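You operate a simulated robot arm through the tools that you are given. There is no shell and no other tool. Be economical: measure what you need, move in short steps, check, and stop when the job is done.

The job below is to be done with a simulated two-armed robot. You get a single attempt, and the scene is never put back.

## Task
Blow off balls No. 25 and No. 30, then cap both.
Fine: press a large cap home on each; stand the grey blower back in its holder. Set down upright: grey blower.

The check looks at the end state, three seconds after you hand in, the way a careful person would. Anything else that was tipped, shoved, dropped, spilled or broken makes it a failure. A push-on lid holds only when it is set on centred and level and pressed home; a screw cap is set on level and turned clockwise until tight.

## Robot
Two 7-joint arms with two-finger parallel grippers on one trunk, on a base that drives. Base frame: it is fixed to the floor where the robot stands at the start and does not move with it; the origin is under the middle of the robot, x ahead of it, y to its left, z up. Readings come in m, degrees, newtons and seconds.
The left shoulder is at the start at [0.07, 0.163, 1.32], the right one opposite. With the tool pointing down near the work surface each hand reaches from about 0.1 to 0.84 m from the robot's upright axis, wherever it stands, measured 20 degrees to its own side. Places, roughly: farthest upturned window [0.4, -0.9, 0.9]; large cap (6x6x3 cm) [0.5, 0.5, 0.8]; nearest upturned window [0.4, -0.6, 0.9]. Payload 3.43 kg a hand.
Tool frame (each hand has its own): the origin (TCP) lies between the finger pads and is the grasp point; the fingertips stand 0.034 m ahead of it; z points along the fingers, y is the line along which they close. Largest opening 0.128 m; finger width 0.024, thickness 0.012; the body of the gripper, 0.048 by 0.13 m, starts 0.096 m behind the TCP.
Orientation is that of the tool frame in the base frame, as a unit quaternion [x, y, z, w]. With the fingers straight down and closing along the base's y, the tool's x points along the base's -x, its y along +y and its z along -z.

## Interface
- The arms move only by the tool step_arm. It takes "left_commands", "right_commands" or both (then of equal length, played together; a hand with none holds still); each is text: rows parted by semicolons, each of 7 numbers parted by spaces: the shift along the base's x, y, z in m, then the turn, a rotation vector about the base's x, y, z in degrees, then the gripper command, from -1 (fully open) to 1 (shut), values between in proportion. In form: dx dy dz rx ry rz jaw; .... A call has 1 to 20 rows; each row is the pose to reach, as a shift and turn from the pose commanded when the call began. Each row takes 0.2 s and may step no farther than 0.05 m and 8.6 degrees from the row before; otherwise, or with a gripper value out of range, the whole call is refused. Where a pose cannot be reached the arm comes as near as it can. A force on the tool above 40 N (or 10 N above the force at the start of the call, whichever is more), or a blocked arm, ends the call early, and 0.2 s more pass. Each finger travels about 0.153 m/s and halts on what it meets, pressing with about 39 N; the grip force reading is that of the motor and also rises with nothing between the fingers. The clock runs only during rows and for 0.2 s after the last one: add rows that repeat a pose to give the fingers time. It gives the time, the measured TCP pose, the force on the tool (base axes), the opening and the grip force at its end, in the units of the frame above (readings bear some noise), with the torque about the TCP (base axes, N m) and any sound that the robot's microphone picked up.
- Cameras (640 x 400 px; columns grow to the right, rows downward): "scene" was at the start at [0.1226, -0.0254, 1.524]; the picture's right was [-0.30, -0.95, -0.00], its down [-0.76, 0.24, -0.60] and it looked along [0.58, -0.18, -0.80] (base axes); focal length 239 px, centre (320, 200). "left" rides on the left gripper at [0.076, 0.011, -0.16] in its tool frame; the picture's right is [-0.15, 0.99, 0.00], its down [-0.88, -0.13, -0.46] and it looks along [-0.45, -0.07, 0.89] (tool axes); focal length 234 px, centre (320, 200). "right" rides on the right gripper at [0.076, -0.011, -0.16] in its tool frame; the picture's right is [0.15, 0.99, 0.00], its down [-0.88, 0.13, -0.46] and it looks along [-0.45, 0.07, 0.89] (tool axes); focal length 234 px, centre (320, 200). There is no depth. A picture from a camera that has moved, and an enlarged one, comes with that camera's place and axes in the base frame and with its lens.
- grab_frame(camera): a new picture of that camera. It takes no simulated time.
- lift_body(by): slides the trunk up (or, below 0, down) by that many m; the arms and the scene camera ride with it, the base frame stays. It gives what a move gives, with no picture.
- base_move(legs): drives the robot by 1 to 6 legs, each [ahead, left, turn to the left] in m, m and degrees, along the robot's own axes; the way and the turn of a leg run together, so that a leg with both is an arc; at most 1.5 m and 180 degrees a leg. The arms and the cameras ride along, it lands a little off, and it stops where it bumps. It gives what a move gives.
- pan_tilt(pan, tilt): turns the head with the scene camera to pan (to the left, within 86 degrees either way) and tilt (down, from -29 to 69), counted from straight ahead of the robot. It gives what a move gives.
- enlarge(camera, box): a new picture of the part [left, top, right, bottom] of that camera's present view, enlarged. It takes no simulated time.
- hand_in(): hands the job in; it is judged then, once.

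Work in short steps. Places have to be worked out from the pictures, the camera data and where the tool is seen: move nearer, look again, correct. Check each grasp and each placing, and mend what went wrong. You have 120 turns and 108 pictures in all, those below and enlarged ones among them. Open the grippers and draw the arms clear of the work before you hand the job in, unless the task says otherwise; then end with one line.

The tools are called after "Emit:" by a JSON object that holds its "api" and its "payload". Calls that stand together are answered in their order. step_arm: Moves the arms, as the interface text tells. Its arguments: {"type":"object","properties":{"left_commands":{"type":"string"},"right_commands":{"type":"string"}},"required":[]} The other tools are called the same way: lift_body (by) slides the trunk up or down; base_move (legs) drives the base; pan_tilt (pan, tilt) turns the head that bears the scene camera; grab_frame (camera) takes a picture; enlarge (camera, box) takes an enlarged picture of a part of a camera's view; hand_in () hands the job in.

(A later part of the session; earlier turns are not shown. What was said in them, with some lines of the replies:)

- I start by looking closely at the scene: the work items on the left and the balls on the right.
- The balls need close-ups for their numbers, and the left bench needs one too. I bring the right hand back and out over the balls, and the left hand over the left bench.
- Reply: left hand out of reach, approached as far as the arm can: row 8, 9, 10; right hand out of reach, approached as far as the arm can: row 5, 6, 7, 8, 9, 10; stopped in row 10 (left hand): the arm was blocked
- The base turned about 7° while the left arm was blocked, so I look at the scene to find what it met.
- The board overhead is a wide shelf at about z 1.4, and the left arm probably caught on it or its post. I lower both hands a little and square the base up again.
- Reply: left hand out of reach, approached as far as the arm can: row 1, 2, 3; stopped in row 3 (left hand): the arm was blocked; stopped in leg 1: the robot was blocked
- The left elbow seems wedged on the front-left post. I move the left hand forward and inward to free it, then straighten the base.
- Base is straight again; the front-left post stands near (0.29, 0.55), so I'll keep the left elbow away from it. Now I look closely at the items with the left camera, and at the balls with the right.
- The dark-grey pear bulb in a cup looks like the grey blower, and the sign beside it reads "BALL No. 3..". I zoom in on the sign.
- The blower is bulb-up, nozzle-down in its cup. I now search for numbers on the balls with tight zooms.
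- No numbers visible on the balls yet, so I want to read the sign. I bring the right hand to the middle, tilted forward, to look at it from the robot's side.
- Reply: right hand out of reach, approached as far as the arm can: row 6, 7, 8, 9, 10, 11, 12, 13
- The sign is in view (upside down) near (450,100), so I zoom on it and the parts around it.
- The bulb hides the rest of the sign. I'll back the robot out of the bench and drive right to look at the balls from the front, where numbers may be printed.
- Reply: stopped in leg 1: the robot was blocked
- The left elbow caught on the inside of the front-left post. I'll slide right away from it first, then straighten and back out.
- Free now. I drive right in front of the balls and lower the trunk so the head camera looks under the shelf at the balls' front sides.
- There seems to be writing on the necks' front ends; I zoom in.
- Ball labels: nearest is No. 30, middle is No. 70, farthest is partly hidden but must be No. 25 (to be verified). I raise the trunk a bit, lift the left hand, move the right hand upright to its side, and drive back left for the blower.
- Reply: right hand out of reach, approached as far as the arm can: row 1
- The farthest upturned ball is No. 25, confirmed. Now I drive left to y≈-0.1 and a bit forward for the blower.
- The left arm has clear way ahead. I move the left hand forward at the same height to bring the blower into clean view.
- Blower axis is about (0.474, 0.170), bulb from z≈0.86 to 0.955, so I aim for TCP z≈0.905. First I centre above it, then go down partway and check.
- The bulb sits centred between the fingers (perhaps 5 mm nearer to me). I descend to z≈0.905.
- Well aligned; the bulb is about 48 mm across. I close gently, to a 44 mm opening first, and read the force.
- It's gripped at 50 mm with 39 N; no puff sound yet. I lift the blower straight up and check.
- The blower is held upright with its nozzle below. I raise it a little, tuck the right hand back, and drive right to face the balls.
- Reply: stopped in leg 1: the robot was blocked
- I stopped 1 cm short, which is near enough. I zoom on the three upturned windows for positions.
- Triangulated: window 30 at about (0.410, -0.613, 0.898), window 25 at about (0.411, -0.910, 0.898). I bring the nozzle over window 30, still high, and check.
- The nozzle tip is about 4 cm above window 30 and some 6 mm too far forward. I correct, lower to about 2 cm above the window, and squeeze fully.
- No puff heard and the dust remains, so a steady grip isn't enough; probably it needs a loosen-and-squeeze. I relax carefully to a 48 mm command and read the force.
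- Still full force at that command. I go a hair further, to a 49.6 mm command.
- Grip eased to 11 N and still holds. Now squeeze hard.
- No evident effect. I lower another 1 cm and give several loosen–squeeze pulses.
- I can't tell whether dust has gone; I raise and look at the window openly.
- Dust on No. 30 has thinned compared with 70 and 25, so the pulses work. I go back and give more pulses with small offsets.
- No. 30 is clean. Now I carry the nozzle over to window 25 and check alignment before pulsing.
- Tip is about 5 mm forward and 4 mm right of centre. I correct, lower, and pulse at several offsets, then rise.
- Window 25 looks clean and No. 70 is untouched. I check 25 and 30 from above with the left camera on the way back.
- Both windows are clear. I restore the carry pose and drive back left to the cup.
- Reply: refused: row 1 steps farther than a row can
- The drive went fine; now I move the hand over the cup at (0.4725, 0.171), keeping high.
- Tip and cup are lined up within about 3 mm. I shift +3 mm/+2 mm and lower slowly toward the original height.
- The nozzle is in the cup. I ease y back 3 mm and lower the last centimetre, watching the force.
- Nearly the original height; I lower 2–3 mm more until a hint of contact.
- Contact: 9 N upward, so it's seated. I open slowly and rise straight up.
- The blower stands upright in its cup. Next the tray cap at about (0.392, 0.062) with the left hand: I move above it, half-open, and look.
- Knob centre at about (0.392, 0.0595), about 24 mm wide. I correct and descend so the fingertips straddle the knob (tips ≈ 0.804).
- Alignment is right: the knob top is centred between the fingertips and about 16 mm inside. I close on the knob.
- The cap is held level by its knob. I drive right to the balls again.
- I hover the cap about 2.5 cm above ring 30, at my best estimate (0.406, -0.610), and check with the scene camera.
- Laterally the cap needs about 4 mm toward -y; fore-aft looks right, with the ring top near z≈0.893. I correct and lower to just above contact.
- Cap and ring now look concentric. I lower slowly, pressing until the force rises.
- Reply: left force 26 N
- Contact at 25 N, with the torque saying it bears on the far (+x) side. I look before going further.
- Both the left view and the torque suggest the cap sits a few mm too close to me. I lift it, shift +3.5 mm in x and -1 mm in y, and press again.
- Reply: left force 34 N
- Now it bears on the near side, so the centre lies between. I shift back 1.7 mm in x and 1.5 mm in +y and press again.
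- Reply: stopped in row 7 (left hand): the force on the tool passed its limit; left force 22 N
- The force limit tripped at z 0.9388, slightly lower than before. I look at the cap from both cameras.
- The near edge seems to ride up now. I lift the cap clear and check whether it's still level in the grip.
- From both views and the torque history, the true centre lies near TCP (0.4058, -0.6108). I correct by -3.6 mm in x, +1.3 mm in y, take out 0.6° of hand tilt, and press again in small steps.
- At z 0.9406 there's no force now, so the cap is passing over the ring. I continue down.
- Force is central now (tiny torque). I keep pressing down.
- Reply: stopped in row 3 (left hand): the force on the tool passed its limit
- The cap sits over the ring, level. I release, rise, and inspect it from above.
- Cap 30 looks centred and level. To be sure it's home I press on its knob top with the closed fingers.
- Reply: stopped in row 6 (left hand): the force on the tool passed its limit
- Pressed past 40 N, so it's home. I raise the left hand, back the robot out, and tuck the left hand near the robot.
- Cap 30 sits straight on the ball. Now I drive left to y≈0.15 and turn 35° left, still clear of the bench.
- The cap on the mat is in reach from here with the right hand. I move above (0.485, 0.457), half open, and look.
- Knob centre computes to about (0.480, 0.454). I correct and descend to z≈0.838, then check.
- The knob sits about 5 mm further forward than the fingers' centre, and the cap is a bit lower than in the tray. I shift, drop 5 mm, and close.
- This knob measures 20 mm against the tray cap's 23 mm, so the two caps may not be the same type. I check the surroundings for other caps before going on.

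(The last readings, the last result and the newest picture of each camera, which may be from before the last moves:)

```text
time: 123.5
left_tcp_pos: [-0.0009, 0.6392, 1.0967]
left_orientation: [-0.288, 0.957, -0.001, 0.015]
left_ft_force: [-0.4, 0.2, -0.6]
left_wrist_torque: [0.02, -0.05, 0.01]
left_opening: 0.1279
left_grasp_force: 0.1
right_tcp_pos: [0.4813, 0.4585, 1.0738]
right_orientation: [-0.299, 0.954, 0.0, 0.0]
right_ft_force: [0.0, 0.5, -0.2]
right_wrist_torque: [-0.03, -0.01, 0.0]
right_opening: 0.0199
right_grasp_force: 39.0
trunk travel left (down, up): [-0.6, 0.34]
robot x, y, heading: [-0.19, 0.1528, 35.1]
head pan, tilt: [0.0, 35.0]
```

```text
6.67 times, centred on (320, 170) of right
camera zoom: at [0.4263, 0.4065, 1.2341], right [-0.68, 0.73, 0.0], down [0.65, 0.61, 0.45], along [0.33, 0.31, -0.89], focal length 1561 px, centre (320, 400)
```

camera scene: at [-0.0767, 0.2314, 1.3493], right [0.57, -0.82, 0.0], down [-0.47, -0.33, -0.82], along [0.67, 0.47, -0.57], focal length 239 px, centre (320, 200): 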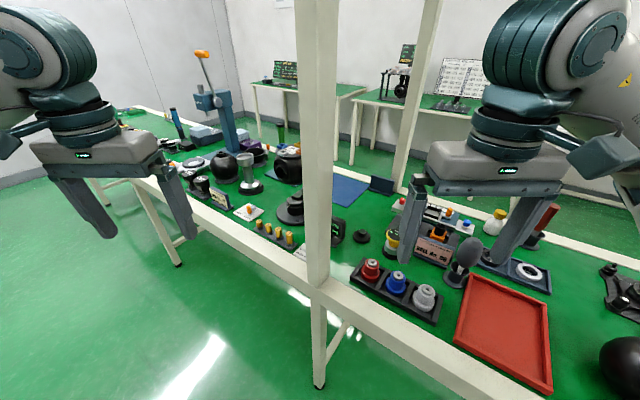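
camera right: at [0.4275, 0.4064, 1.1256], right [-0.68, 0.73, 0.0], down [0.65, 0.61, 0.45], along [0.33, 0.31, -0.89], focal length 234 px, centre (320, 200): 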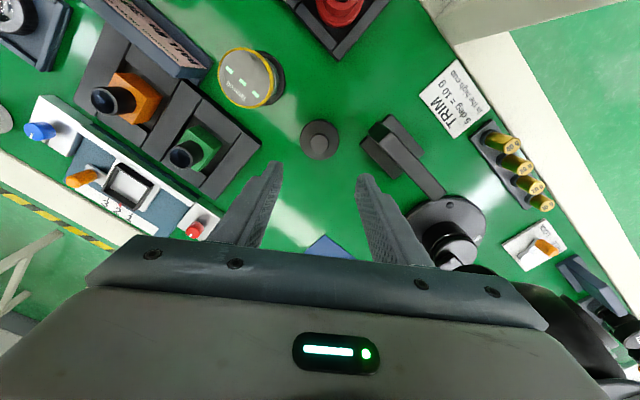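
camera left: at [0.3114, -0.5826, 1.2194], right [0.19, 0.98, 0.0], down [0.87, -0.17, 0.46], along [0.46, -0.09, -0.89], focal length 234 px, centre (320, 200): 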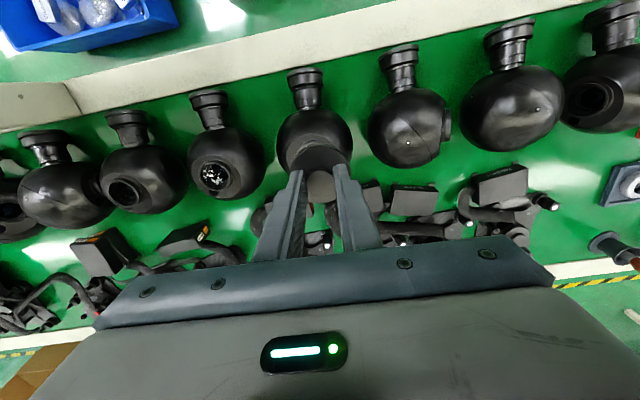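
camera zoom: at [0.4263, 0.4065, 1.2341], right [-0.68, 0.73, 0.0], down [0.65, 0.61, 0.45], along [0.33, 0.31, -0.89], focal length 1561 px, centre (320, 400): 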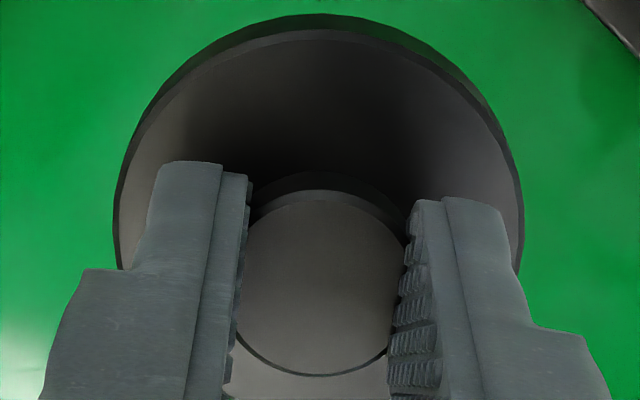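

The size readings fit one flared/faceted knob gripped at different angles, and there are no other such caps here. The right arm would foul the right post at ball 25, so I'll set this cap in the tray where the first one lay, then re-take it with the left hand.

Emit:
{"api": "step_arm", "payload": {"right_commands": "-0.01 -0.04 0.015 0 0 0 0.8; -0.02 -0.085 0.015 0 0 0 0.8; -0.03 -0.13 0.015 0 0 0 0.8; -0.04 -0.175 0.015 0 0 0 0.8; -0.05 -0.22 0.015 0 0 0 0.8; -0.06 -0.265 0.015 0 0 0 0.8; -0.07 -0.31 0.015 0 0 0 0.8; -0.08 -0.355 0.015 0 0 0 0.8; -0.088 -0.398 0.015 0 0 0 0.8; -0.088 -0.398 -0.03 0 0 0 0.8; -0.088 -0.398 -0.08 0 0 0 0.8; -0.088 -0.398 -0.13 0 0 0 0.8; -0.088 -0.398 -0.17 0 0 0 0.8; -0.088 -0.398 -0.21 0 0 0 0.8; -0.088 -0.398 -0.21 0 0 0 0.8"}}

Emit:
{"api": "pan_tilt", "payload": {"pan": -40, "tilt": 45}}

Emit:
{"api": "grab_frame", "payload": {"camera": "scene"}}

```text
time: 126.7
left_tcp_pos: [0.0012, 0.6384, 1.0969]
left_orientation: [-0.289, 0.957, -0.001, 0.015]
left_ft_force: [0.0, 0.5, 0.6]
left_wrist_torque: [-0.01, -0.02, 0.01]
left_opening: 0.128
left_grasp_force: 0.0
right_tcp_pos: [0.3985, 0.0547, 0.8681]
right_orientation: [-0.299, 0.954, -0.001, -0.001]
right_ft_force: [-0.8, 0.4, -1.5]
right_wrist_torque: [0.02, 0.0, 0.04]
right_opening: 0.0232
right_grasp_force: 38.6
trunk travel left (down, up): [-0.6, 0.34]
robot x, y, heading: [-0.1872, 0.1546, 34.8]
head pan, tilt: [0.0, 35.0]
```

```text
time: 127.8
left_tcp_pos: [0.0004, 0.6384, 1.0973]
left_orientation: [-0.289, 0.957, -0.001, 0.015]
left_ft_force: [0.2, 0.1, 0.3]
left_wrist_torque: [-0.02, 0.01, 0.0]
left_opening: 0.1279
left_grasp_force: 0.1
right_tcp_pos: [0.3993, 0.0539, 0.8687]
right_orientation: [-0.299, 0.954, -0.001, 0.0]
right_ft_force: [0.2, 0.8, -0.3]
right_wrist_torque: [0.02, 0.02, 0.0]
right_opening: 0.0232
right_grasp_force: 39.0
trunk travel left (down, up): [-0.6, 0.34]
robot x, y, heading: [-0.1913, 0.1582, 34.9]
head pan, tilt: [-40.0, 45.0]
```

```text
17 pictures are left
camera scene: at [-0.0679, 0.1738, 1.3346], right [-0.09, -1.0, 0.0], down [-0.7, 0.06, -0.71], along [0.7, -0.06, -0.71], focal length 239 px, centre (320, 200)
```

scene: 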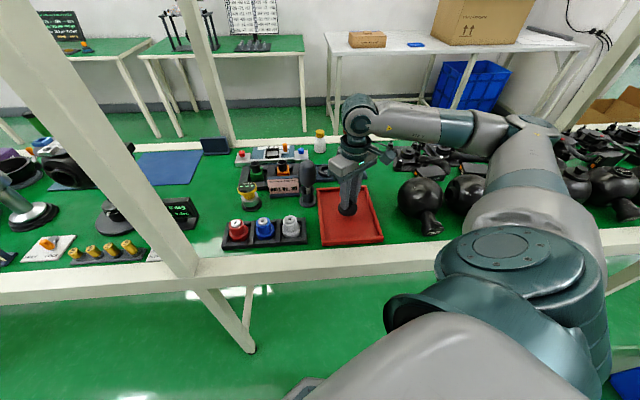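

The opening now reads 23.2 mm, the same as the first cap, so they match. The cap is over the tray; I lower to the tray floor.

Emit:
{"api": "step_arm", "payload": {"right_commands": "-0.004 0.004 -0.012 0 0 0 0.8; -0.004 0.004 -0.022 0 0 0 0.8; -0.004 0.004 -0.027 0 0 0 0.8; -0.004 0.004 -0.031 0 0 0 0.8; -0.004 0.004 -0.034 0 0 0 0.8"}}

Emit:
{"api": "enlarge", "payload": {"camera": "scene", "box": [290, 150, 410, 250]}}

```text
time: 129.0
left_tcp_pos: [-0.001, 0.6389, 1.0971]
left_orientation: [-0.288, 0.957, -0.001, 0.015]
left_ft_force: [0.0, -0.6, 0.4]
left_wrist_torque: [0.0, 0.03, 0.03]
left_opening: 0.128
left_grasp_force: 0.1
right_tcp_pos: [0.3922, 0.0606, 0.8351]
right_orientation: [-0.298, 0.954, -0.001, 0.002]
right_ft_force: [2.4, -4.7, 26.6]
right_wrist_torque: [-0.09, -0.23, -0.14]
right_opening: 0.0237
right_grasp_force: 38.7
trunk travel left (down, up): [-0.6, 0.34]
robot x, y, heading: [-0.1917, 0.1539, 34.8]
head pan, tilt: [-40.0, 45.0]
```

```text
4.00 times, centred on (350, 200) of scene
camera zoom: at [-0.07, 0.1734, 1.3352], right [-0.09, -1.0, 0.0], down [-0.7, 0.06, -0.71], along [0.71, -0.06, -0.71], focal length 956 px, centre (200, 200)
```

zoom: 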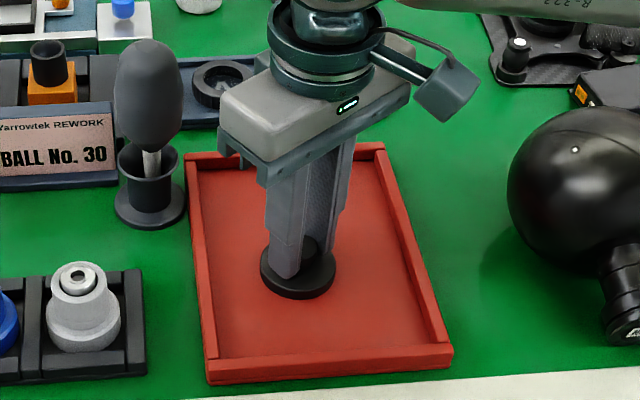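

The cap is on the tray floor. I open and rise, then look.

Emit:
{"api": "step_arm", "payload": {"right_commands": "0 0 0.003 0 0 0 0.5; 0 0 0.003 0 0 0 0; 0 0 0.003 0 0 0 0; 0 0 0.04 0 0 0 0; 0 0 0.08 0 0 0 0; 0 0 0.12 0 0 0 0; 0 0 0.17 0 0 0 0; 0 0 0.22 0 0 0 0; 0 0 0.26 0 0 0 0"}}

Emit:
{"api": "base_move", "payload": {"legs": [[-0.25, 0.17, 0], [0, 0, -35], [0, -0.28, 0]]}}

Emit:
{"api": "pan_tilt", "payload": {"pan": 15, "tilt": 35}}

Emit:
{"api": "grab_frame", "payload": {"camera": "scene"}}

```text
time: 131.0
left_tcp_pos: [0.0007, 0.6391, 1.0959]
left_orientation: [-0.289, 0.957, -0.001, 0.015]
left_ft_force: [0.3, 0.8, 0.0]
left_wrist_torque: [0.02, -0.02, -0.02]
left_opening: 0.128
left_grasp_force: 0.0
right_tcp_pos: [0.3913, 0.0667, 1.0898]
right_orientation: [-0.299, 0.954, -0.002, -0.001]
right_ft_force: [-0.5, 0.7, -0.1]
right_wrist_torque: [0.02, -0.03, 0.01]
right_opening: 0.0638
right_grasp_force: 0.0
trunk travel left (down, up): [-0.6, 0.34]
robot x, y, heading: [-0.1938, 0.1542, 34.8]
head pan, tilt: [-40.0, 45.0]
```

```text
time: 136.3
left_tcp_pos: [-0.0558, 0.1661, 1.0963]
left_orientation: [-0.003, 1.0, -0.005, 0.014]
left_ft_force: [0.6, 0.1, -0.2]
left_wrist_torque: [0.01, -0.01, -0.01]
left_opening: 0.1279
left_grasp_force: 0.1
right_tcp_pos: [-0.0422, -0.5289, 1.0903]
right_orientation: [-0.014, 1.0, 0.0, 0.0]
right_ft_force: [-0.9, 0.3, -0.6]
right_wrist_torque: [0.01, -0.02, 0.03]
right_opening: 0.0639
right_grasp_force: 0.0
trunk travel left (down, up): [-0.6, 0.34]
robot x, y, heading: [-0.4842, -0.1333, 1.7]
head pan, tilt: [-40.0, 45.0]
```

```text
time: 137.5
left_tcp_pos: [-0.0564, 0.165, 1.0965]
left_orientation: [-0.003, 1.0, -0.005, 0.015]
left_ft_force: [0.2, 0.2, 0.1]
left_wrist_torque: [-0.07, 0.0, 0.02]
left_opening: 0.1282
left_grasp_force: 0.1
right_tcp_pos: [-0.0423, -0.5263, 1.0895]
right_orientation: [-0.015, 1.0, -0.001, -0.001]
right_ft_force: [0.7, -1.1, -0.5]
right_wrist_torque: [-0.04, 0.0, 0.02]
right_opening: 0.0641
right_grasp_force: 0.0
trunk travel left (down, up): [-0.6, 0.34]
robot x, y, heading: [-0.4879, -0.1374, 1.7]
head pan, tilt: [15.0, 35.0]
```

```text
15 pictures are left
camera scene: at [-0.3464, -0.1099, 1.3494], right [0.29, -0.96, 0.0], down [-0.55, -0.17, -0.82], along [0.78, 0.24, -0.57], focal length 239 px, centre (320, 200)
```

scene: 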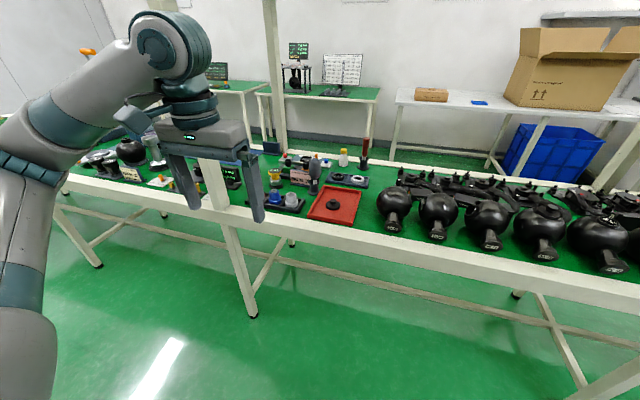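

All is in order: the cap lies in the tray, the blower stands. I drive forward, bring the left hand above the tray cap and take out its ~1.7° tilt.

Emit:
{"api": "base_move", "payload": {"legs": [[0.18, 0, -1.7]]}}

Emit:
{"api": "step_arm", "payload": {"left_commands": "0.04 -0.01 0 0.3 0.8 0 -1; 0.08 -0.025 0 0.6 1.7 0 -0.5; 0.12 -0.04 0 0.6 1.7 0 0; 0.16 -0.055 0 0.6 1.7 0 0; 0.2 -0.07 0 0.6 1.7 0 0; 0.24 -0.085 0 0.6 1.7 0 0; 0.265 -0.1 0 0.6 1.7 0 0; 0.265 -0.1 -0.04 0.6 1.7 0 0; 0.265 -0.1 -0.08 0.6 1.7 0 0; 0.265 -0.1 -0.12 0.6 1.7 0 0; 0.265 -0.1 -0.15 0.6 1.7 0 0; 0.265 -0.1 -0.15 0.6 1.7 0 0"}}

Emit:
{"api": "enlarge", "payload": {"camera": "left", "box": [220, 60, 420, 210]}}

```text
time: 139.0
left_tcp_pos: [0.1301, 0.1584, 1.0964]
left_orientation: [0.01, 1.0, -0.006, 0.014]
left_ft_force: [-0.2, -0.7, -0.2]
left_wrist_torque: [-0.02, 0.04, 0.0]
left_opening: 0.1282
left_grasp_force: 0.2
right_tcp_pos: [0.1267, -0.5347, 1.0891]
right_orientation: [-0.001, 1.0, 0.0, -0.001]
right_ft_force: [0.3, 0.2, -0.4]
right_wrist_torque: [-0.01, 0.01, -0.02]
right_opening: 0.0637
right_grasp_force: 0.1
trunk travel left (down, up): [-0.6, 0.34]
robot x, y, heading: [-0.3064, -0.1254, 0.0]
head pan, tilt: [15.0, 35.0]
```

```text
time: 141.6
left_tcp_pos: [0.3949, 0.0547, 0.9473]
left_orientation: [0.01, 1.0, -0.001, -0.001]
left_ft_force: [-1.0, 0.1, 0.2]
left_wrist_torque: [-0.05, 0.01, -0.02]
left_opening: 0.064
left_grasp_force: 0.0
right_tcp_pos: [0.1255, -0.5357, 1.0888]
right_orientation: [-0.001, 1.0, -0.001, -0.001]
right_ft_force: [0.3, -1.0, -0.5]
right_wrist_torque: [0.01, -0.02, -0.04]
right_opening: 0.0641
right_grasp_force: 0.1
trunk travel left (down, up): [-0.6, 0.34]
robot x, y, heading: [-0.3051, -0.1323, 0.3]
head pan, tilt: [15.0, 35.0]
```

```text
2.67 times, centred on (320, 135) of left
camera zoom: at [0.3189, 0.0684, 1.1078], right [0.17, 0.99, 0.0], down [0.88, -0.15, 0.45], along [0.45, -0.08, -0.89], focal length 624 px, centre (320, 373)
```

zoom: 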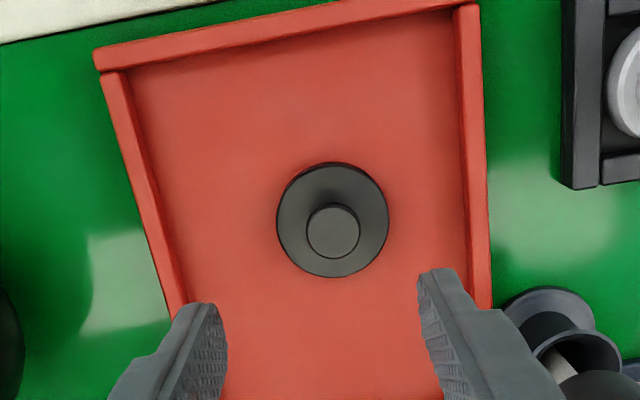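

Knob centre at about (0.392, 0.061). I correct, descend to z≈0.838, and check before closing.

Emit:
{"api": "step_arm", "payload": {"left_commands": "-0.0026 0.0063 0 0 0 0 0; -0.0026 0.0063 -0.04 0 0 0 0; -0.0026 0.0063 -0.08 0 0 0 0; -0.0026 0.0063 -0.1 0 0 0 0; -0.0026 0.0063 -0.109 0 0 0 0; -0.0026 0.0063 -0.109 0 0 0 0"}}

Emit:
{"api": "enlarge", "payload": {"camera": "left", "box": [240, 100, 400, 220]}}

```text
time: 143.0
left_tcp_pos: [0.3892, 0.0662, 0.8372]
left_orientation: [0.01, 1.0, 0.0, 0.0]
left_ft_force: [0.1, 0.0, -0.5]
left_wrist_torque: [-0.05, 0.0, -0.04]
left_opening: 0.064
left_grasp_force: 0.0
right_tcp_pos: [0.1262, -0.5345, 1.0896]
right_orientation: [0.0, 1.0, -0.002, -0.001]
right_ft_force: [-0.7, 0.8, -0.8]
right_wrist_torque: [0.0, -0.03, -0.04]
right_opening: 0.0639
right_grasp_force: 0.1
trunk travel left (down, up): [-0.6, 0.34]
robot x, y, heading: [-0.3032, -0.13, 0.1]
head pan, tilt: [15.0, 35.0]
```

```text
3.33 times, centred on (320, 160) of left
camera zoom: at [0.3144, 0.0773, 0.9973], right [0.17, 0.99, 0.0], down [0.88, -0.15, 0.45], along [0.45, -0.08, -0.89], focal length 781 px, centre (320, 333)
```

zoom: 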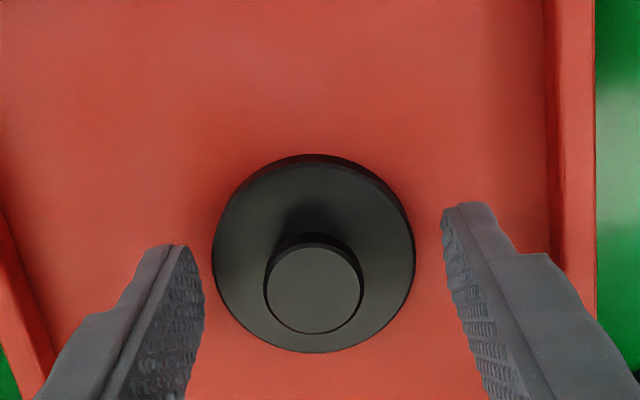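

The knob is ~2.5 mm forward and ~2 mm right of the previous aligned position. I correct, close, and lift.

Emit:
{"api": "step_arm", "payload": {"left_commands": "0.0025 -0.0022 0 0 0 0 0; 0.0025 -0.0022 0.001 0 0 0 0; 0.0025 -0.0022 0.001 0 0 0 0.4; 0.0025 -0.0022 0.001 0 0 0 0.7; 0.0025 -0.0022 0.001 0 0 0 0.8; 0.0025 -0.0022 0.001 0 0 0 0.8; 0.0025 -0.0022 0.03 0 0 0 0.8; 0.0025 -0.0022 0.07 0 0 0 0.8; 0.0025 -0.0022 0.11 0 0 0 0.8; 0.0025 -0.0022 0.15 0 0 0 0.8; 0.0025 -0.0022 0.19 0 0 0 0.8; 0.0025 -0.0022 0.22 0 0 0 0.8"}}

Emit:
{"api": "enlarge", "payload": {"camera": "left", "box": [240, 100, 400, 220]}}

```text
time: 145.6
left_tcp_pos: [0.3915, 0.0635, 1.0595]
left_orientation: [0.009, 1.0, 0.0, -0.002]
left_ft_force: [0.6, 0.0, -1.2]
left_wrist_torque: [0.01, 0.01, -0.02]
left_opening: 0.0231
left_grasp_force: 38.8
right_tcp_pos: [0.1258, -0.535, 1.0884]
right_orientation: [0.0, 1.0, -0.001, 0.0]
right_ft_force: [0.7, -0.3, 0.5]
right_wrist_torque: [0.02, 0.02, -0.02]
right_opening: 0.0642
right_grasp_force: 0.1
trunk travel left (down, up): [-0.6, 0.34]
robot x, y, heading: [-0.3049, -0.1302, 0.3]
head pan, tilt: [15.0, 35.0]
```

```text
3.33 times, centred on (320, 160) of left
camera zoom: at [0.3158, 0.0763, 1.2186], right [0.17, 0.99, 0.0], down [0.88, -0.15, 0.45], along [0.45, -0.07, -0.89], focal length 781 px, centre (320, 333)
```

zoom: 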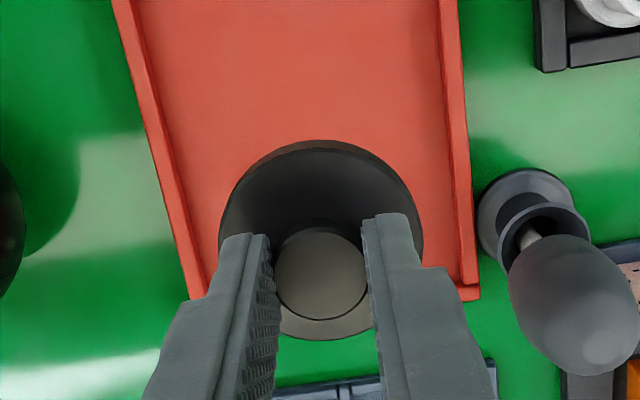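

Held the same way as the first cap. I tuck the right hand as before and drive right to the balls.

Emit:
{"api": "step_arm", "payload": {"right_commands": "-0.015 0.045 0 0 0 0 0; -0.03 0.09 0 0 0 0 0; -0.045 0.135 0 0 0 0 0; -0.055 0.17 0 0 0 0 0; -0.06 0.2 0 0 0 0 0"}}

Emit:
{"api": "base_move", "payload": {"legs": [[0, -0.66, 0]]}}

Emit:
{"api": "pan_tilt", "payload": {"pan": -8, "tilt": 38}}

```text
time: 146.8
left_tcp_pos: [0.3917, 0.0646, 1.0568]
left_orientation: [0.01, 1.0, -0.001, -0.002]
left_ft_force: [-0.4, 0.5, 0.7]
left_wrist_torque: [-0.01, 0.01, -0.02]
left_opening: 0.0232
left_grasp_force: 38.9
right_tcp_pos: [0.0673, -0.3346, 1.0917]
right_orientation: [0.0, 1.0, -0.001, -0.002]
right_ft_force: [-0.6, -0.2, 0.2]
right_wrist_torque: [0.01, 0.0, -0.02]
right_opening: 0.0642
right_grasp_force: 0.1
trunk travel left (down, up): [-0.6, 0.34]
robot x, y, heading: [-0.3045, -0.1295, 0.3]
head pan, tilt: [15.0, 35.0]
```

```text
time: 150.5
left_tcp_pos: [0.3948, -0.6193, 1.0575]
left_orientation: [0.016, 1.0, 0.0, 0.0]
left_ft_force: [0.0, 0.1, 0.2]
left_wrist_torque: [0.01, 0.03, -0.01]
left_opening: 0.023
left_grasp_force: 39.0
right_tcp_pos: [0.0639, -1.0154, 1.0915]
right_orientation: [0.005, 1.0, -0.001, -0.001]
right_ft_force: [-0.4, -1.0, 0.2]
right_wrist_torque: [0.0, 0.0, 0.0]
right_opening: 0.0639
right_grasp_force: 0.1
trunk travel left (down, up): [-0.6, 0.34]
robot x, y, heading: [-0.3024, -0.803, -0.4]
head pan, tilt: [15.0, 35.0]
```

```text
time: 151.4
left_tcp_pos: [0.3937, -0.6191, 1.0575]
left_orientation: [0.015, 1.0, 0.0, -0.002]
left_ft_force: [-0.7, 0.2, 0.7]
left_wrist_torque: [-0.02, 0.0, 0.0]
left_opening: 0.0232
left_grasp_force: 39.0
right_tcp_pos: [0.0637, -1.014, 1.0906]
right_orientation: [0.006, 1.0, -0.001, -0.001]
right_ft_force: [0.1, -0.3, -0.6]
right_wrist_torque: [0.0, 0.02, 0.0]
right_opening: 0.0641
right_grasp_force: 0.1
trunk travel left (down, up): [-0.6, 0.34]
robot x, y, heading: [-0.3021, -0.8118, -0.5]
head pan, tilt: [-8.0, 38.0]
```

Target for cap 25 is TCP (0.406, -0.910), from the ring-to-ring offset seen earlier. I move there and hover at z 0.965.

Emit:
{"api": "step_arm", "payload": {"left_commands": "0.002 -0.045 0 0 0 0 0.8; 0.004 -0.09 0 0 0 0 0.8; 0.006 -0.135 0 0 0 0 0.8; 0.008 -0.18 0 0 0 0 0.8; 0.01 -0.225 0 0 0 0 0.8; 0.012 -0.27 0 0 0 0 0.8; 0.0125 -0.291 0 0 0 0 0.8; 0.0125 -0.291 -0.04 0 0 0 0.8; 0.0125 -0.291 -0.08 0 0 0 0.8; 0.0125 -0.291 -0.092 0 0 0 0.8; 0.0125 -0.291 -0.092 0 0 0 0.8"}}

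Emit:
{"api": "grab_frame", "payload": {"camera": "scene"}}

```text
time: 153.8
left_tcp_pos: [0.4062, -0.9093, 0.9659]
left_orientation: [0.015, 1.0, -0.001, -0.001]
left_ft_force: [0.6, 0.8, 0.0]
left_wrist_torque: [0.02, -0.06, 0.02]
left_opening: 0.0232
left_grasp_force: 38.6
right_tcp_pos: [0.0636, -1.0148, 1.0931]
right_orientation: [0.005, 1.0, -0.001, -0.001]
right_ft_force: [-0.1, -0.1, -0.6]
right_wrist_torque: [-0.01, 0.03, 0.0]
right_opening: 0.064
right_grasp_force: 0.1
trunk travel left (down, up): [-0.6, 0.34]
robot x, y, heading: [-0.3069, -0.8091, -0.4]
head pan, tilt: [-8.0, 38.0]
```

```text
11 pictures are left
camera scene: at [-0.1673, -0.8215, 1.3448], right [-0.15, -0.99, 0.0], down [-0.61, 0.09, -0.79], along [0.78, -0.11, -0.62], focal length 239 px, centre (320, 200)
```

scene: 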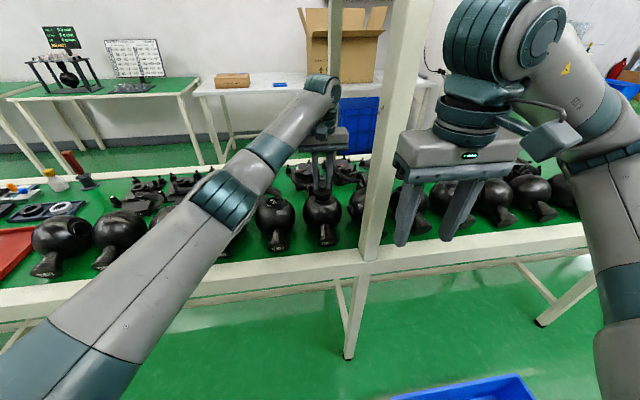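

I zoom on the cap over ring 25.

Emit:
{"api": "enlarge", "payload": {"camera": "scene", "box": [290, 170, 350, 215]}}

Emit:
{"api": "enlarge", "payload": {"camera": "left", "box": [240, 80, 400, 200]}}

```text
8.89 times, centred on (320, 192) of scene
camera zoom: at [-0.1673, -0.8215, 1.3448], right [-0.15, -0.99, 0.0], down [-0.61, 0.09, -0.79], along [0.78, -0.11, -0.62], focal length 2125 px, centre (320, 267)
```

zoom: 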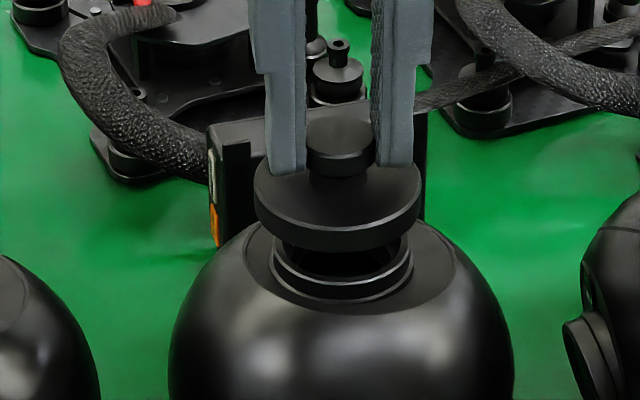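

```text
3.33 times, centred on (320, 140) of left
camera zoom: at [0.3323, -0.896, 1.126], right [0.18, 0.98, 0.0], down [0.88, -0.16, 0.45], along [0.45, -0.08, -0.89], focal length 781 px, centre (320, 400)
```

zoom: 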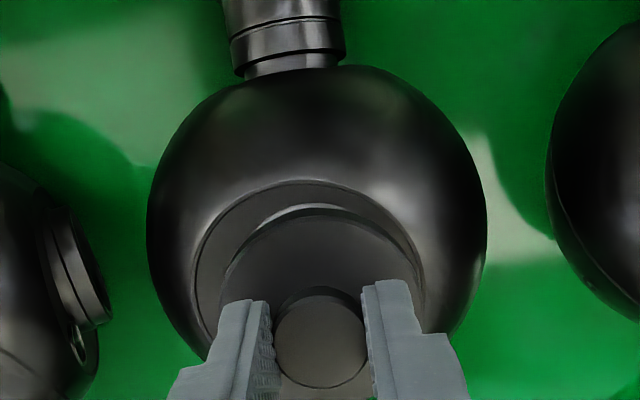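

Level in the grip. By both views it needs about 1.5 mm toward -y and under 1 mm forward. I correct and lower to the earlier contact height.

Emit:
{"api": "step_arm", "payload": {"left_commands": "0.0007 -0.0015 0 0 0 0 0.8; 0.0007 -0.0015 -0.012 0 0 0 0.8; 0.0007 -0.0015 -0.018 0 0 0 0.8; 0.0007 -0.0015 -0.022 0 0 0 0.8; 0.0007 -0.0015 -0.025 0 0 0 0.8; 0.0007 -0.0015 -0.025 0 0 0 0.8"}}

```text
time: 155.2
left_tcp_pos: [0.4078, -0.9114, 0.9409]
left_orientation: [0.016, 1.0, 0.001, 0.0]
left_ft_force: [0.4, 0.4, 9.5]
left_wrist_torque: [0.06, 0.2, 0.05]
left_opening: 0.023
left_grasp_force: 38.7
right_tcp_pos: [0.0633, -1.0155, 1.0918]
right_orientation: [0.006, 1.0, -0.001, 0.0]
right_ft_force: [-0.1, 0.0, -0.9]
right_wrist_torque: [0.01, 0.01, 0.01]
right_opening: 0.064
right_grasp_force: 0.0
trunk travel left (down, up): [-0.6, 0.34]
robot x, y, heading: [-0.303, -0.8051, -0.5]
head pan, tilt: [-8.0, 38.0]
```

Light contact on the near side, so I lift, shift back 1.4 mm in x, and lower again.

Emit:
{"api": "step_arm", "payload": {"left_commands": "0 0 0.006 0 0 0 0.8; -0.0014 0.0003 0.006 0 0 0 0.8; -0.0014 0.0003 0.003 0 0 0 0.8; -0.0014 0.0003 0 0 0 0 0.8; -0.0014 0.0003 -0.002 0 0 0 0.8; -0.0014 0.0003 -0.002 0 0 0 0.8"}}

```text
time: 156.6
left_tcp_pos: [0.4065, -0.9104, 0.9415]
left_orientation: [0.015, 1.0, -0.001, 0.002]
left_ft_force: [9.4, 0.8, 24.9]
left_wrist_torque: [0.03, 0.06, 0.06]
left_opening: 0.0234
left_grasp_force: 39.2
right_tcp_pos: [0.0629, -1.0142, 1.0916]
right_orientation: [0.005, 1.0, -0.001, 0.0]
right_ft_force: [0.6, 0.2, -0.9]
right_wrist_torque: [-0.04, 0.01, -0.02]
right_opening: 0.064
right_grasp_force: 0.1
trunk travel left (down, up): [-0.6, 0.34]
robot x, y, heading: [-0.3038, -0.8057, -0.0]
head pan, tilt: [-8.0, 38.0]
```

Still bearing on the near side; another 1.3 mm back.

Emit:
{"api": "step_arm", "payload": {"left_commands": "0 0 0.008 0 0 0 0.8; -0.0013 0 0.008 0 0 0 0.8; -0.0013 0 0.004 0 0 0 0.8; -0.0013 0 0.001 0 0 0 0.8; -0.0013 0 -0.001 0 0 0 0.8; -0.0013 0 -0.001 0 0 0 0.8"}}

```text
time: 158.0
left_tcp_pos: [0.4041, -0.9109, 0.9422]
left_orientation: [0.015, 1.0, 0.0, 0.002]
left_ft_force: [7.3, 1.3, 24.2]
left_wrist_torque: [0.1, 0.12, 0.04]
left_opening: 0.0231
left_grasp_force: 38.9
right_tcp_pos: [0.0626, -1.0155, 1.0926]
right_orientation: [0.006, 1.0, -0.001, 0.0]
right_ft_force: [-0.9, -0.7, 0.8]
right_wrist_torque: [0.02, 0.0, -0.02]
right_opening: 0.0638
right_grasp_force: 0.1
trunk travel left (down, up): [-0.6, 0.34]
robot x, y, heading: [-0.3041, -0.8072, -0.2]
head pan, tilt: [-8.0, 38.0]
```

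Not entering. I lift clear and look from both cameras again.

Emit:
{"api": "step_arm", "payload": {"left_commands": "0 0 0.01 0 0 0 0.8; 0 0 0.016 0 0 0 0.8; 0 0 0.016 0 0 0 0.8"}}

Emit:
{"api": "enlarge", "payload": {"camera": "scene", "box": [290, 170, 350, 215]}}

Emit:
{"api": "enlarge", "payload": {"camera": "left", "box": [240, 80, 400, 200]}}

```text
time: 158.8
left_tcp_pos: [0.4054, -0.9115, 0.9534]
left_orientation: [0.015, 1.0, 0.001, -0.003]
left_ft_force: [0.7, 0.0, -4.7]
left_wrist_torque: [0.0, -0.13, -0.02]
left_opening: 0.0233
left_grasp_force: 38.6
right_tcp_pos: [0.0653, -1.0146, 1.091]
right_orientation: [0.005, 1.0, -0.001, -0.001]
right_ft_force: [0.6, 0.1, 0.0]
right_wrist_torque: [0.02, -0.01, 0.0]
right_opening: 0.0638
right_grasp_force: 0.0
trunk travel left (down, up): [-0.6, 0.34]
robot x, y, heading: [-0.3014, -0.8042, -0.3]
head pan, tilt: [-8.0, 38.0]
```

```text
8.89 times, centred on (320, 192) of scene
camera zoom: at [-0.1664, -0.8217, 1.3446], right [-0.15, -0.99, 0.0], down [-0.61, 0.09, -0.79], along [0.78, -0.11, -0.62], focal length 2125 px, centre (320, 267)
```

zoom: 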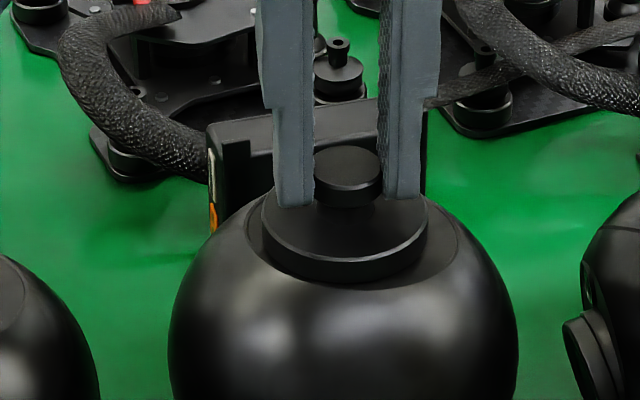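

```text
3.33 times, centred on (320, 140) of left
camera zoom: at [0.3309, -0.8985, 1.1137], right [0.18, 0.98, 0.0], down [0.88, -0.16, 0.45], along [0.44, -0.08, -0.89], focal length 781 px, centre (320, 400)
```

zoom: 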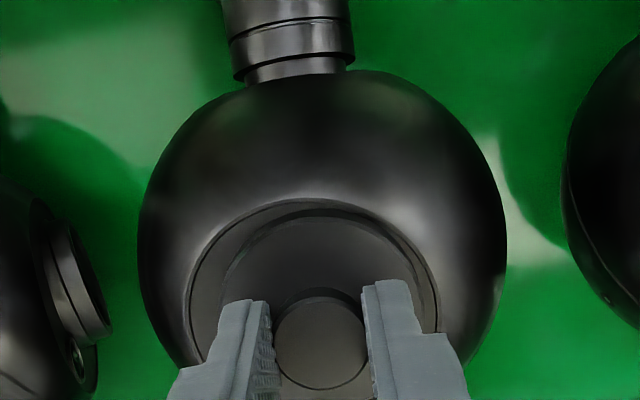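

The ball itself has risen about 1 cm with the cap, and I read a 4.7 N downward pull. So the cap is already locked on the ring. I set the ball gently back down, undoing the small x shift.

Emit:
{"api": "step_arm", "payload": {"left_commands": "0.002 0 -0.004 0 0 0 0.8; 0.002 0 -0.008 0 0 0 0.8; 0.002 0 -0.012 0 0 0 0.8; 0.002 0 -0.015 0 0 0 0.8; 0.002 0 -0.015 0 0 0 0.8"}}

Emit:
{"api": "enlarge", "payload": {"camera": "scene", "box": [280, 170, 370, 260]}}

```text
time: 160.0
left_tcp_pos: [0.4059, -0.9114, 0.9418]
left_orientation: [0.015, 1.0, -0.001, 0.001]
left_ft_force: [10.3, -0.2, 21.5]
left_wrist_torque: [-0.07, 0.12, 0.02]
left_opening: 0.0235
left_grasp_force: 39.1
right_tcp_pos: [0.064, -1.0137, 1.0921]
right_orientation: [0.006, 1.0, 0.0, 0.0]
right_ft_force: [0.3, 0.1, -0.1]
right_wrist_torque: [0.03, 0.0, 0.0]
right_opening: 0.064
right_grasp_force: 0.0
trunk travel left (down, up): [-0.6, 0.34]
robot x, y, heading: [-0.3058, -0.8071, -0.2]
head pan, tilt: [-8.0, 38.0]
```

```text
4.44 times, centred on (325, 215) of scene
camera zoom: at [-0.1686, -0.821, 1.3453], right [-0.15, -0.99, 0.0], down [-0.61, 0.09, -0.79], along [0.78, -0.11, -0.61], focal length 1062 px, centre (298, 133)
```

zoom: 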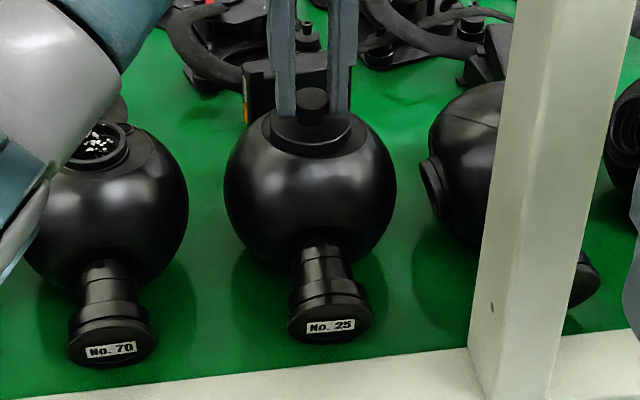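

The ball rests down, cap on. I release, rise, close the fingers, and press the knob top to make sure it's home.

Emit:
{"api": "step_arm", "payload": {"left_commands": "0 0 0.003 0 0 0 0.65; 0 0 0.003 0 0 0 0.3; 0 0 0.003 0 0 0 0.1; 0 0 0.003 0 0 0 0.1; 0 0 0.03 0 0 0 0.1; 0 0 0.06 0 0 0 0.3; 0 0 0.06 0 0 0 0.8; 0 0 0.06 0 0 0 1; 0 0 0.06 0 0 0 1"}}

Emit:
{"api": "enlarge", "payload": {"camera": "scene", "box": [290, 170, 350, 215]}}

Emit:
{"api": "enlarge", "payload": {"camera": "left", "box": [230, 50, 410, 180]}}

```text
time: 162.0
left_tcp_pos: [0.4058, -0.9119, 1.0001]
left_orientation: [0.015, 1.0, 0.0, 0.0]
left_ft_force: [-0.6, 0.2, 0.0]
left_wrist_torque: [0.02, 0.02, -0.01]
left_opening: 0.0
left_grasp_force: 32.9
right_tcp_pos: [0.0641, -1.0142, 1.0919]
right_orientation: [0.005, 1.0, -0.001, 0.0]
right_ft_force: [-0.3, -0.2, -0.2]
right_wrist_torque: [-0.01, -0.02, -0.02]
right_opening: 0.0638
right_grasp_force: 0.2
trunk travel left (down, up): [-0.6, 0.34]
robot x, y, heading: [-0.3027, -0.8017, -0.5]
head pan, tilt: [-8.0, 38.0]
```

```text
8.89 times, centred on (320, 192) of scene
camera zoom: at [-0.1673, -0.8214, 1.3448], right [-0.15, -0.99, 0.0], down [-0.61, 0.09, -0.79], along [0.78, -0.11, -0.62], focal length 2125 px, centre (320, 267)
```

zoom: 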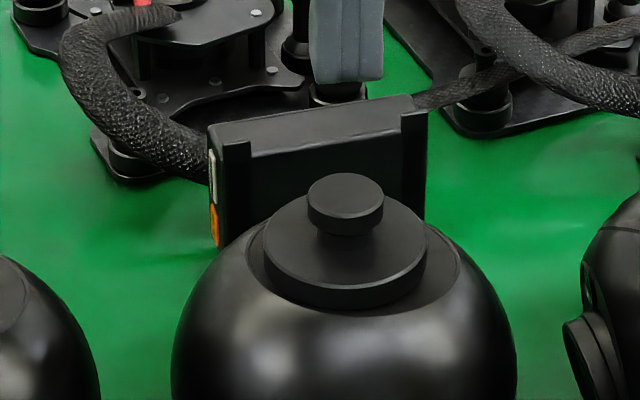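

```text
3.08 times, centred on (320, 115) of left
camera zoom: at [0.3317, -0.8979, 1.1613], right [0.18, 0.98, 0.0], down [0.88, -0.16, 0.45], along [0.45, -0.08, -0.89], focal length 720 px, centre (320, 462)
```

zoom: 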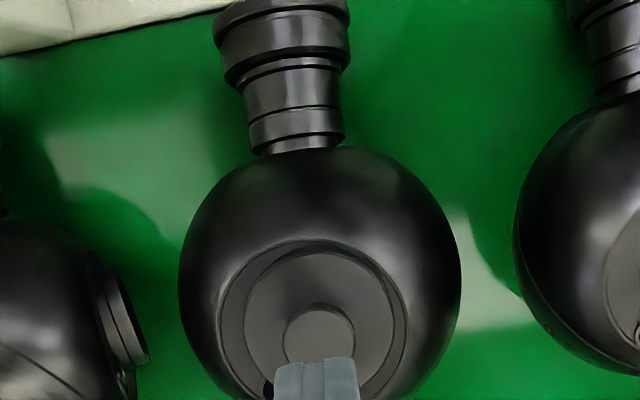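

The cap is centred, level and fully down, matching cap 30. I give the final press on the knob and withdraw.

Emit:
{"api": "step_arm", "payload": {"left_commands": "0 0 -0.03 0 0 0 1; 0 0 -0.044 0 0 0 1; 0 0 -0.048 0 0 0 1; 0 0 -0.052 0 0 0 1; 0 0 -0.056 0 0 0 1; 0 0 -0.06 0 0 0 1; 0 0 -0.064 0 0 0 1; 0 0 -0.068 0 0 0 1"}}

Emit:
{"api": "step_arm", "payload": {"left_commands": "0 0 0.04 0 0 0 1; 0 0 0.08 0 0 0 0.5; 0 0 0.12 0 0 0 -0.5; 0 0 0.14 0 0 0 -1; 0 0 0.14 0 0 0 -1"}}

Emit:
{"api": "base_move", "payload": {"legs": [[-0.3, 0, 0]]}}

Emit:
{"api": "grab_frame", "payload": {"camera": "scene"}}

```text
time: 163.2
left_tcp_pos: [0.4077, -0.9123, 0.9516]
left_orientation: [0.017, 1.0, -0.003, 0.006]
left_ft_force: [-4.6, 3.1, 19.1]
left_wrist_torque: [0.1, 0.28, -0.02]
left_opening: 0.0
left_grasp_force: 32.7
right_tcp_pos: [0.0629, -1.013, 1.092]
right_orientation: [0.005, 1.0, -0.001, 0.0]
right_ft_force: [0.3, -0.1, 0.4]
right_wrist_torque: [-0.03, -0.01, -0.02]
right_opening: 0.0642
right_grasp_force: 0.0
trunk travel left (down, up): [-0.6, 0.34]
robot x, y, heading: [-0.3034, -0.8024, -0.3]
head pan, tilt: [-8.0, 38.0]
stopped in row 6 (left hand): the force on the tool passed its limit (the readings are from after the stop); the commanded pose is now the measured one
```

```text
time: 164.4
left_tcp_pos: [0.4096, -0.9138, 1.0892]
left_orientation: [0.015, 1.0, -0.002, 0.004]
left_ft_force: [-0.7, -0.1, 0.2]
left_wrist_torque: [-0.01, 0.0, 0.0]
left_opening: 0.128
left_grasp_force: 0.1
right_tcp_pos: [0.0636, -1.0147, 1.0915]
right_orientation: [0.005, 1.0, -0.001, -0.002]
right_ft_force: [0.0, -0.3, -0.3]
right_wrist_torque: [-0.01, 0.05, -0.01]
right_opening: 0.0642
right_grasp_force: 0.2
trunk travel left (down, up): [-0.6, 0.34]
robot x, y, heading: [-0.307, -0.8059, -0.3]
head pan, tilt: [-8.0, 38.0]
```

```text
time: 166.5
left_tcp_pos: [0.1009, -0.9067, 1.088]
left_orientation: [0.013, 1.0, -0.002, 0.005]
left_ft_force: [0.1, 0.2, -0.5]
left_wrist_torque: [-0.03, 0.01, 0.01]
left_opening: 0.128
left_grasp_force: 0.1
right_tcp_pos: [-0.2434, -1.0119, 1.091]
right_orientation: [0.002, 1.0, -0.001, -0.001]
right_ft_force: [0.5, -0.4, 1.1]
right_wrist_torque: [0.0, -0.03, -0.01]
right_opening: 0.0639
right_grasp_force: 0.2
trunk travel left (down, up): [-0.6, 0.34]
robot x, y, heading: [-0.6117, -0.804, -0.1]
head pan, tilt: [-8.0, 38.0]
```

```text
3 pictures are left
camera scene: at [-0.4763, -0.8197, 1.3448], right [-0.14, -0.99, 0.0], down [-0.61, 0.09, -0.79], along [0.78, -0.11, -0.62], focal length 239 px, centre (320, 200)
```

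scene: 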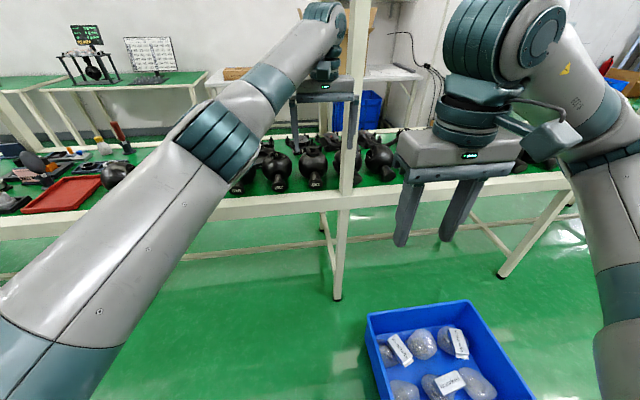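

Both arms are clear. One last zoom on the blower and the capped balls.

Emit:
{"api": "enlarge", "payload": {"camera": "scene", "box": [230, 110, 410, 220]}}

Emit:
{"api": "enlarge", "payload": {"camera": "scene", "box": [0, 100, 180, 220]}}

```text
3.56 times, centred on (320, 165) of scene
camera zoom: at [-0.4763, -0.8197, 1.3448], right [-0.14, -0.99, 0.0], down [-0.61, 0.09, -0.79], along [0.78, -0.11, -0.62], focal length 850 px, centre (320, 324)
```

zoom: 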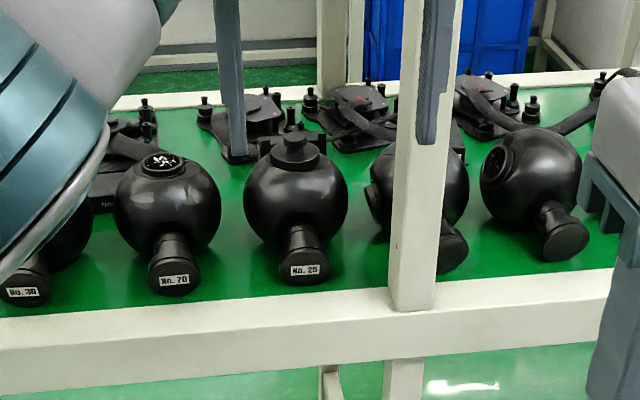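

```text
3.33 times, centred on (90, 160) of scene
camera zoom: at [-0.4763, -0.8197, 1.3448], right [-0.14, -0.99, 0.0], down [-0.61, 0.09, -0.79], along [0.78, -0.11, -0.62], focal length 797 px, centre (1087, 333)
```

zoom: 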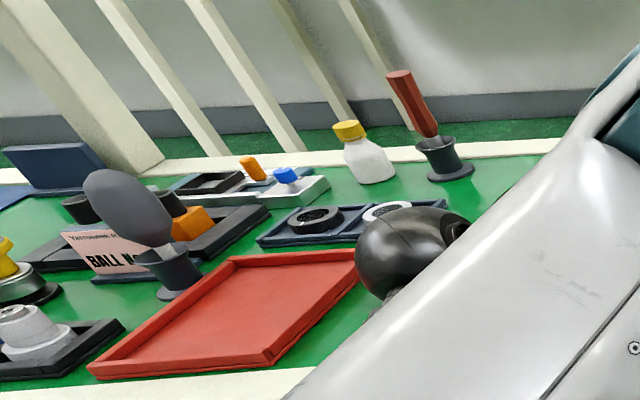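

Ball 25 is capped, No. 70 is untouched and the blower stands in its holder. Cap 30 was seen seated earlier, though the arm hides it in this view. I also open the right gripper fully, then hand in.

Emit:
{"api": "step_arm", "payload": {"right_commands": "0 0 0 0 0 0 -1; 0 0 0 0 0 0 -1; 0 0 0 0 0 0 -1"}}

Emit:
{"api": "hand_in", "payload": {}}

```text
time: 167.3
left_tcp_pos: [0.1006, -0.9079, 1.088]
left_orientation: [0.012, 1.0, -0.002, 0.004]
left_ft_force: [-1.2, -0.5, 0.4]
left_wrist_torque: [0.02, -0.04, 0.01]
left_opening: 0.1282
left_grasp_force: 0.2
right_tcp_pos: [-0.2415, -1.011, 1.0914]
right_orientation: [0.002, 1.0, -0.001, -0.001]
right_ft_force: [0.8, 0.6, -0.5]
right_wrist_torque: [0.02, -0.01, 0.0]
right_opening: 0.1281
right_grasp_force: 0.0
trunk travel left (down, up): [-0.6, 0.34]
robot x, y, heading: [-0.6147, -0.8062, -0.4]
head pan, tilt: [-8.0, 38.0]
```

```text
The job is handed in.
```

Balls No. 25 and No. 30 are blown clean and each has a large cap pressed home, and the grey blower stands upright in its holder; while I was fitting its cap, ball 25 lifted about 1 cm with the cap and was set back down, possibly a millimetre or two off its old spot.
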